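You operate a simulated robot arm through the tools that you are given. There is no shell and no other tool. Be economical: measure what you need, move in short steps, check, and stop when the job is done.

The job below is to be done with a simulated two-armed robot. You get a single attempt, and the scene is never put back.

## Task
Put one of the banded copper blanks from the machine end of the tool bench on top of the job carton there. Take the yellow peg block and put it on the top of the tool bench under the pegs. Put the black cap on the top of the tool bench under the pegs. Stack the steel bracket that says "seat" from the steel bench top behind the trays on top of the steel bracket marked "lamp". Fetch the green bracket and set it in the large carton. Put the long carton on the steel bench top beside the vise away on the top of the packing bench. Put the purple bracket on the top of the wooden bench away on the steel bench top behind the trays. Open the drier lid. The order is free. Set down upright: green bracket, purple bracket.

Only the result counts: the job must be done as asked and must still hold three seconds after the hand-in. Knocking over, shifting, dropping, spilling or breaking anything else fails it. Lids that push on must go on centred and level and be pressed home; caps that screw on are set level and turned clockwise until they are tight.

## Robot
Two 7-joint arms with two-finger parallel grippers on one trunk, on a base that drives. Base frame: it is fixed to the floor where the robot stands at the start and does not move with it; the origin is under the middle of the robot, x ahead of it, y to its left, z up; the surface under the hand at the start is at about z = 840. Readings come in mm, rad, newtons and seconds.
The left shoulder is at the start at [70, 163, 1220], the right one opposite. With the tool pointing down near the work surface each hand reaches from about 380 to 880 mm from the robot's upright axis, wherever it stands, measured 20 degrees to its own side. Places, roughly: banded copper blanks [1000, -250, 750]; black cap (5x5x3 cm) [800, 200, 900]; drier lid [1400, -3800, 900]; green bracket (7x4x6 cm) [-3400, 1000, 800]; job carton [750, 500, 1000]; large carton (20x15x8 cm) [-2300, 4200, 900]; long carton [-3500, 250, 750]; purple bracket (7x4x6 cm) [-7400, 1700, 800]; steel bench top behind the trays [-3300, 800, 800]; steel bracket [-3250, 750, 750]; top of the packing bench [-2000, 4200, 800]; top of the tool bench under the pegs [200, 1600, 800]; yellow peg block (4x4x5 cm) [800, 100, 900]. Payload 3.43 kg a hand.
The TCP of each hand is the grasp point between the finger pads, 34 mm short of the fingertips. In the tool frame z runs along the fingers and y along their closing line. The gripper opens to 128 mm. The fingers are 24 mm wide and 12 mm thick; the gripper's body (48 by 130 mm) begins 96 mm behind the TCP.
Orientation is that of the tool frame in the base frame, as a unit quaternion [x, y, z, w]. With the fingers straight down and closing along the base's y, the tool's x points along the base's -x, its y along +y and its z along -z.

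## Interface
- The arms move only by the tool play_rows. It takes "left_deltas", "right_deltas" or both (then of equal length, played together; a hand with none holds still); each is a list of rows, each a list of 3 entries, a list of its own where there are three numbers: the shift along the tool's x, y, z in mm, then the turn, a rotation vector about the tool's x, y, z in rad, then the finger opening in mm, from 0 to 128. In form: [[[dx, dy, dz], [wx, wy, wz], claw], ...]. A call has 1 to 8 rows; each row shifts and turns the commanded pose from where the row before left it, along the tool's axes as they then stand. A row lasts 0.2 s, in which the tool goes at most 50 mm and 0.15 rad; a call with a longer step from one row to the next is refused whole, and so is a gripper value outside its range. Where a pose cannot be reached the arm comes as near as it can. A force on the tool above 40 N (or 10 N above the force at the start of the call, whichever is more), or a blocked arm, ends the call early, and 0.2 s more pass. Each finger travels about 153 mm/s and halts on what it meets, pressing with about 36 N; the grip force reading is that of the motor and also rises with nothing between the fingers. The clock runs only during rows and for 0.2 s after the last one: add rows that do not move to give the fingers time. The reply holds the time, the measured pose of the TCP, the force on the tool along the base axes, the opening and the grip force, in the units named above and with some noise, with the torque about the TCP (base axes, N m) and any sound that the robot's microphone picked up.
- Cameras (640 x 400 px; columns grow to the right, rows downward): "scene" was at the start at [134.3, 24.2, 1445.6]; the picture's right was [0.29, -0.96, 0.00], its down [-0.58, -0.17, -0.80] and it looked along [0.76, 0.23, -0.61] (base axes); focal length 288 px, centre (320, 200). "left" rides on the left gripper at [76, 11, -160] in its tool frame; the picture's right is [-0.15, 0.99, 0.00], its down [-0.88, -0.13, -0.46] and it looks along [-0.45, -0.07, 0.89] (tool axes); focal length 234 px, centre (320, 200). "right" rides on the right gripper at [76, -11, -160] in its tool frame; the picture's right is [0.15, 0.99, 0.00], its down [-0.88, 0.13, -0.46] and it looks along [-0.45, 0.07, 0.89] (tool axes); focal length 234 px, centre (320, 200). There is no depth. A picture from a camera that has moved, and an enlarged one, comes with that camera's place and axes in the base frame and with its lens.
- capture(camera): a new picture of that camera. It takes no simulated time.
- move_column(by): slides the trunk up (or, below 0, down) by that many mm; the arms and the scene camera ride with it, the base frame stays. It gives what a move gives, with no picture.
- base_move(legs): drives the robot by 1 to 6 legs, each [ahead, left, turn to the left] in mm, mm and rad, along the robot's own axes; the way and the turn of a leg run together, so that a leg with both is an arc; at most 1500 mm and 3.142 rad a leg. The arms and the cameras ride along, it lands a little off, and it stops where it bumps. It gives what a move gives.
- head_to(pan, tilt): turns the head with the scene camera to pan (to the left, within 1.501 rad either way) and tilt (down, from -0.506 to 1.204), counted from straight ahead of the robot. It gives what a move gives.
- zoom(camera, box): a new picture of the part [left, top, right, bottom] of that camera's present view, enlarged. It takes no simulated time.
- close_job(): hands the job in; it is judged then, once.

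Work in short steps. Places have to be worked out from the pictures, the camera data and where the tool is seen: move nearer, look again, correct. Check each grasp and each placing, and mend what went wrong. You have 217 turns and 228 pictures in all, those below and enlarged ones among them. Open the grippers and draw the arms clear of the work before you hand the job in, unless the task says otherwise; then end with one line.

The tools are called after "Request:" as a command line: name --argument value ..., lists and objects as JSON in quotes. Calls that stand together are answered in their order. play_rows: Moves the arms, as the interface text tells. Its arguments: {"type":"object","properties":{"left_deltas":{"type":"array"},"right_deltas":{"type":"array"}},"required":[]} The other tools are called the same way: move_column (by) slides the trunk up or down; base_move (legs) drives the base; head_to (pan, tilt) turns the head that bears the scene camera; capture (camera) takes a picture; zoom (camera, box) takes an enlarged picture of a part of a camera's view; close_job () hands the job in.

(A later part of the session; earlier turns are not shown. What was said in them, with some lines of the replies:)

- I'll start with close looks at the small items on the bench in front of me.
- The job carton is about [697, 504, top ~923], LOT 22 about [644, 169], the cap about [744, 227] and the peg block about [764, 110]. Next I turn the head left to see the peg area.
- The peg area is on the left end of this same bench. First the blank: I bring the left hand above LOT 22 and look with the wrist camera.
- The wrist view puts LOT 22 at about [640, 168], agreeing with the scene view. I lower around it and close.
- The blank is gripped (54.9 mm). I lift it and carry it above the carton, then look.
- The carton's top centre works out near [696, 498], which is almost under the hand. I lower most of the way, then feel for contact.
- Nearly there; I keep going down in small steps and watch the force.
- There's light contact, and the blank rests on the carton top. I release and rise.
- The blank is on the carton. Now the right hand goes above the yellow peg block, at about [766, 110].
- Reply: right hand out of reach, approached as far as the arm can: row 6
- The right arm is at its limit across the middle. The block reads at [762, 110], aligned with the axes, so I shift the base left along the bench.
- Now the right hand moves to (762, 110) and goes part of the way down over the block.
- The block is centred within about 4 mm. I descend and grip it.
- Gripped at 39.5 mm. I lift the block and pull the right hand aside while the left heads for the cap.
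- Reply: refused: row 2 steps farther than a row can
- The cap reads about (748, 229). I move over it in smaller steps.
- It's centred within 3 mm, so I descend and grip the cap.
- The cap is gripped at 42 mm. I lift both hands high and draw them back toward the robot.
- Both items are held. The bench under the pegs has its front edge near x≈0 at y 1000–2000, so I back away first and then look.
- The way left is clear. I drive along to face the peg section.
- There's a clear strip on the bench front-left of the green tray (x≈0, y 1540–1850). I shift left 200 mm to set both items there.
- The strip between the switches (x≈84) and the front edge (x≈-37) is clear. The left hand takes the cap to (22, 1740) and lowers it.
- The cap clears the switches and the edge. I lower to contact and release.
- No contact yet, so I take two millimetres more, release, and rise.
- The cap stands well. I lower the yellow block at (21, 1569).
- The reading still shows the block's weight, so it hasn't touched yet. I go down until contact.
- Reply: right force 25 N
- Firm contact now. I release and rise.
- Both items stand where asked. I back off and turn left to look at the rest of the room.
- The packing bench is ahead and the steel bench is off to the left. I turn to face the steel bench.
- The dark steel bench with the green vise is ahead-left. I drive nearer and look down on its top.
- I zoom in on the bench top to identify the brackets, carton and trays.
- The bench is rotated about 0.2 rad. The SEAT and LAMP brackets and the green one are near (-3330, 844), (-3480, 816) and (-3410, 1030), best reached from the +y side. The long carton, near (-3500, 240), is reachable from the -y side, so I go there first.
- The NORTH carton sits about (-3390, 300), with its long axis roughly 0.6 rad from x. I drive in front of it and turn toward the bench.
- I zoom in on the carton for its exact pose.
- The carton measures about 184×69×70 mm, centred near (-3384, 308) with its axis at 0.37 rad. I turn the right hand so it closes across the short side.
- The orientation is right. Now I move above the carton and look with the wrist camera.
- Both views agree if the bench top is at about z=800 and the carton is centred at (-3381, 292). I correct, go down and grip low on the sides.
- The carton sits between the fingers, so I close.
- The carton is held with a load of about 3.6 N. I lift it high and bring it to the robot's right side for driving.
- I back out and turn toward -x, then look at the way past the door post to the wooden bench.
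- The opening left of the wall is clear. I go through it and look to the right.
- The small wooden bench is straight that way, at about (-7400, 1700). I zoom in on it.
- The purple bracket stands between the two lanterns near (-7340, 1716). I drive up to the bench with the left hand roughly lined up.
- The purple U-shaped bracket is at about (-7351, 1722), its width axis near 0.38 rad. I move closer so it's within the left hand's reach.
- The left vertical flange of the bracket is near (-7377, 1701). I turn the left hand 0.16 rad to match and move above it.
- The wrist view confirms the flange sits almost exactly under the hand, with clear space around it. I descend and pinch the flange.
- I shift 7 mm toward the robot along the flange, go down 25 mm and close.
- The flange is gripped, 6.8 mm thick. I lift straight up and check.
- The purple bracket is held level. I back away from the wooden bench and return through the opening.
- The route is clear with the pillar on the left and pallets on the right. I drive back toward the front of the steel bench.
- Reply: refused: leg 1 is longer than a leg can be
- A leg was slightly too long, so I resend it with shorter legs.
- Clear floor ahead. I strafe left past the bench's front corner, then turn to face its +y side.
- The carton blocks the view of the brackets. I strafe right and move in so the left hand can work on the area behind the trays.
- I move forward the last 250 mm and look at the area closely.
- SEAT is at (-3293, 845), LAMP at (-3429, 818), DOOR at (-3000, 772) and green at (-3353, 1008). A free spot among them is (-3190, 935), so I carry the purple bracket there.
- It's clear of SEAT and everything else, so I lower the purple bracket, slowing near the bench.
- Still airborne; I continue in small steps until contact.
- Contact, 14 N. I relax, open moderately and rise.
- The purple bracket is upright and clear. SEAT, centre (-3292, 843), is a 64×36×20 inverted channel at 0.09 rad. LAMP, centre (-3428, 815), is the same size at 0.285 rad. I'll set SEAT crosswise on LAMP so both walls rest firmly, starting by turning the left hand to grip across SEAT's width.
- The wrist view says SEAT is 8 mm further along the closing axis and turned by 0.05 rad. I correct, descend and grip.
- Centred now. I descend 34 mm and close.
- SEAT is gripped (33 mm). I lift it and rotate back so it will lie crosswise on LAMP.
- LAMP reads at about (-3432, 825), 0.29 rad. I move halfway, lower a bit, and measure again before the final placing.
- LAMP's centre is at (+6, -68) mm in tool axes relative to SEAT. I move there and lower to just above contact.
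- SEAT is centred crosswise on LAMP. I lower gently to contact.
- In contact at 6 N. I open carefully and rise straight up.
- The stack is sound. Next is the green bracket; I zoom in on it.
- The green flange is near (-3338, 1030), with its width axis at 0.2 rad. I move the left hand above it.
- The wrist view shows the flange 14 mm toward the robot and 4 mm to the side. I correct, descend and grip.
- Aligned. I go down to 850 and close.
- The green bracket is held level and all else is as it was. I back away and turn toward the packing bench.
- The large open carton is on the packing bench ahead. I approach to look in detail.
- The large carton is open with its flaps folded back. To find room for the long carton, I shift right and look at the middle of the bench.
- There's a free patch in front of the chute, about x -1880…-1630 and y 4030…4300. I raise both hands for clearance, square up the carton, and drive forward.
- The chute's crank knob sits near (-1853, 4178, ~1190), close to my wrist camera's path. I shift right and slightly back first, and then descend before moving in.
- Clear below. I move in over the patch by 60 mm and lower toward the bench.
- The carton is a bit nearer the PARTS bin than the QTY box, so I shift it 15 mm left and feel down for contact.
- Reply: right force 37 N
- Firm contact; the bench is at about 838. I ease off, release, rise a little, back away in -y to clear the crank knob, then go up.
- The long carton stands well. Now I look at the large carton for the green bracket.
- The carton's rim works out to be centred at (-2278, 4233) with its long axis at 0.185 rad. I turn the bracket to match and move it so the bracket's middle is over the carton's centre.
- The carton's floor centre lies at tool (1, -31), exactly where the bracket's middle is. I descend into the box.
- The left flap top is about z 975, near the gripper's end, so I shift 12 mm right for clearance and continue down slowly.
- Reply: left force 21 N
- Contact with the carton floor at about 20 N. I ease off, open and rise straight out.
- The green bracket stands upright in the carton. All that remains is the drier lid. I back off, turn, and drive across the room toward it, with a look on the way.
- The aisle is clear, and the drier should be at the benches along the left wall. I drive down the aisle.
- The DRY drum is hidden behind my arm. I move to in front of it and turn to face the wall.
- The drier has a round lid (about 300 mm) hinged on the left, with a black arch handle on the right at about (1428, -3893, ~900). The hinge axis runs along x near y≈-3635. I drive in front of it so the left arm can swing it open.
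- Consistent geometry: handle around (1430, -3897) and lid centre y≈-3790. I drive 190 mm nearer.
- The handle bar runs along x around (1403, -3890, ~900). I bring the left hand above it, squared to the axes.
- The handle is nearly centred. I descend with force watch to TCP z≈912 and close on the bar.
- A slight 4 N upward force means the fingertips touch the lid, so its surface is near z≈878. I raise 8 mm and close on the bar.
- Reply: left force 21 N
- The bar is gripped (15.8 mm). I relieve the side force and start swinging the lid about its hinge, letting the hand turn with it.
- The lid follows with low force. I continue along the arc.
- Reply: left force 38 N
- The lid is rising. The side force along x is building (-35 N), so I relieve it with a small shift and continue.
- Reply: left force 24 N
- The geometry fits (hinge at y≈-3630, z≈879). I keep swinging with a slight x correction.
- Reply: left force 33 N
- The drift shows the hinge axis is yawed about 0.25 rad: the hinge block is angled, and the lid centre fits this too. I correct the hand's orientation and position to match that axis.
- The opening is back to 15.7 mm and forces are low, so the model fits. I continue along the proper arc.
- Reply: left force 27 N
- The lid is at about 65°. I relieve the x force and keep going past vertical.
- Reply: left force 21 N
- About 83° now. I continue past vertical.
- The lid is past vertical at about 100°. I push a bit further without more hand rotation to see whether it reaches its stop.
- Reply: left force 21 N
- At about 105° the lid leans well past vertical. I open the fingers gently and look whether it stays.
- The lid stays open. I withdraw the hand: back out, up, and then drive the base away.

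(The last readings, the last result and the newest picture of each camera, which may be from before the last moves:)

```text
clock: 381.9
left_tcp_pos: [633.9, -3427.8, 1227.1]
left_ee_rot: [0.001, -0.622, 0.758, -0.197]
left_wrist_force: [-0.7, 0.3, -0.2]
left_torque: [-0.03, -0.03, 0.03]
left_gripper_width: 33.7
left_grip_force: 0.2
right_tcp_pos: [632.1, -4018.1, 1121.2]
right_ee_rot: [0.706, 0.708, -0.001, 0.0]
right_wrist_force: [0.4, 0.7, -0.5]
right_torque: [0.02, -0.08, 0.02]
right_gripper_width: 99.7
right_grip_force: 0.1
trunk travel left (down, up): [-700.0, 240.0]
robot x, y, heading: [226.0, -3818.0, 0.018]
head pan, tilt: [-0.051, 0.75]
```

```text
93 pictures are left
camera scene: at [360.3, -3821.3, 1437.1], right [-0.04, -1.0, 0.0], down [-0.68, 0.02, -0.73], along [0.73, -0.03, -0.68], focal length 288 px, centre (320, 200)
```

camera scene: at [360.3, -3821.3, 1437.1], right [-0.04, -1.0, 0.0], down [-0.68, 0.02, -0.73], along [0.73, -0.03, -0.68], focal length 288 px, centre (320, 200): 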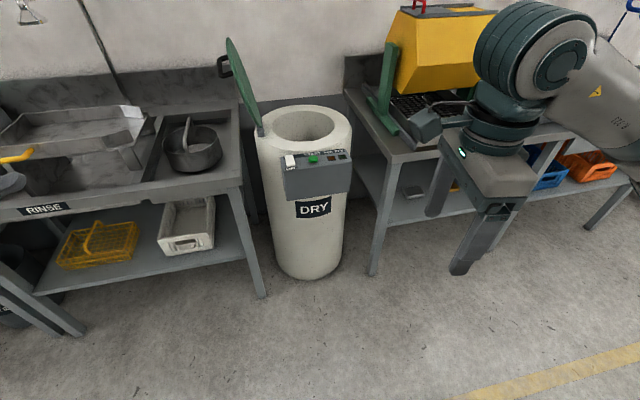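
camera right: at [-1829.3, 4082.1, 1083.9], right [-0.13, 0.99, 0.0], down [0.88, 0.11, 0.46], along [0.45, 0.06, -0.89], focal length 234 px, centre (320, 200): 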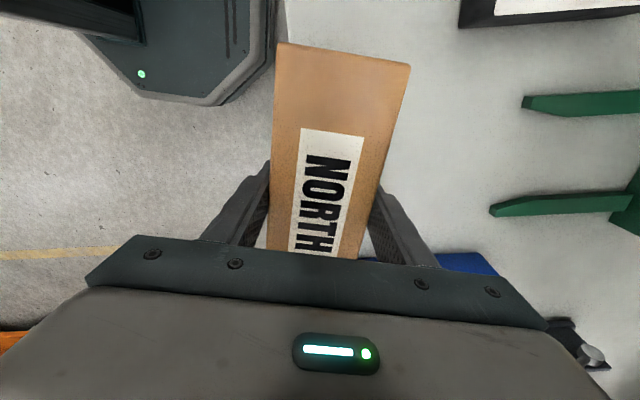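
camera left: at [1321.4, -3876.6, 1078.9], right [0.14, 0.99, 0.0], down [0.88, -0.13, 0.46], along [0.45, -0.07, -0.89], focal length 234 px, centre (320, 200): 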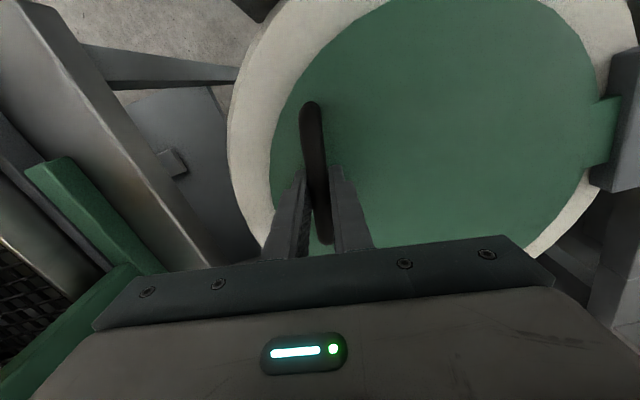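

The lid stays open, every item is placed, and the arms are clear with the grippers open. I hand in.

Request:
close_job

```text
The job is handed in.
```

I did all eight tasks and handed the job in: blank on the job carton, peg block and cap under the pegs, "seat" on "lamp" (set crosswise so it rests firmly), green bracket in the large carton, long carton on the packing bench, purple bracket behind the trays, and the drier lid open.
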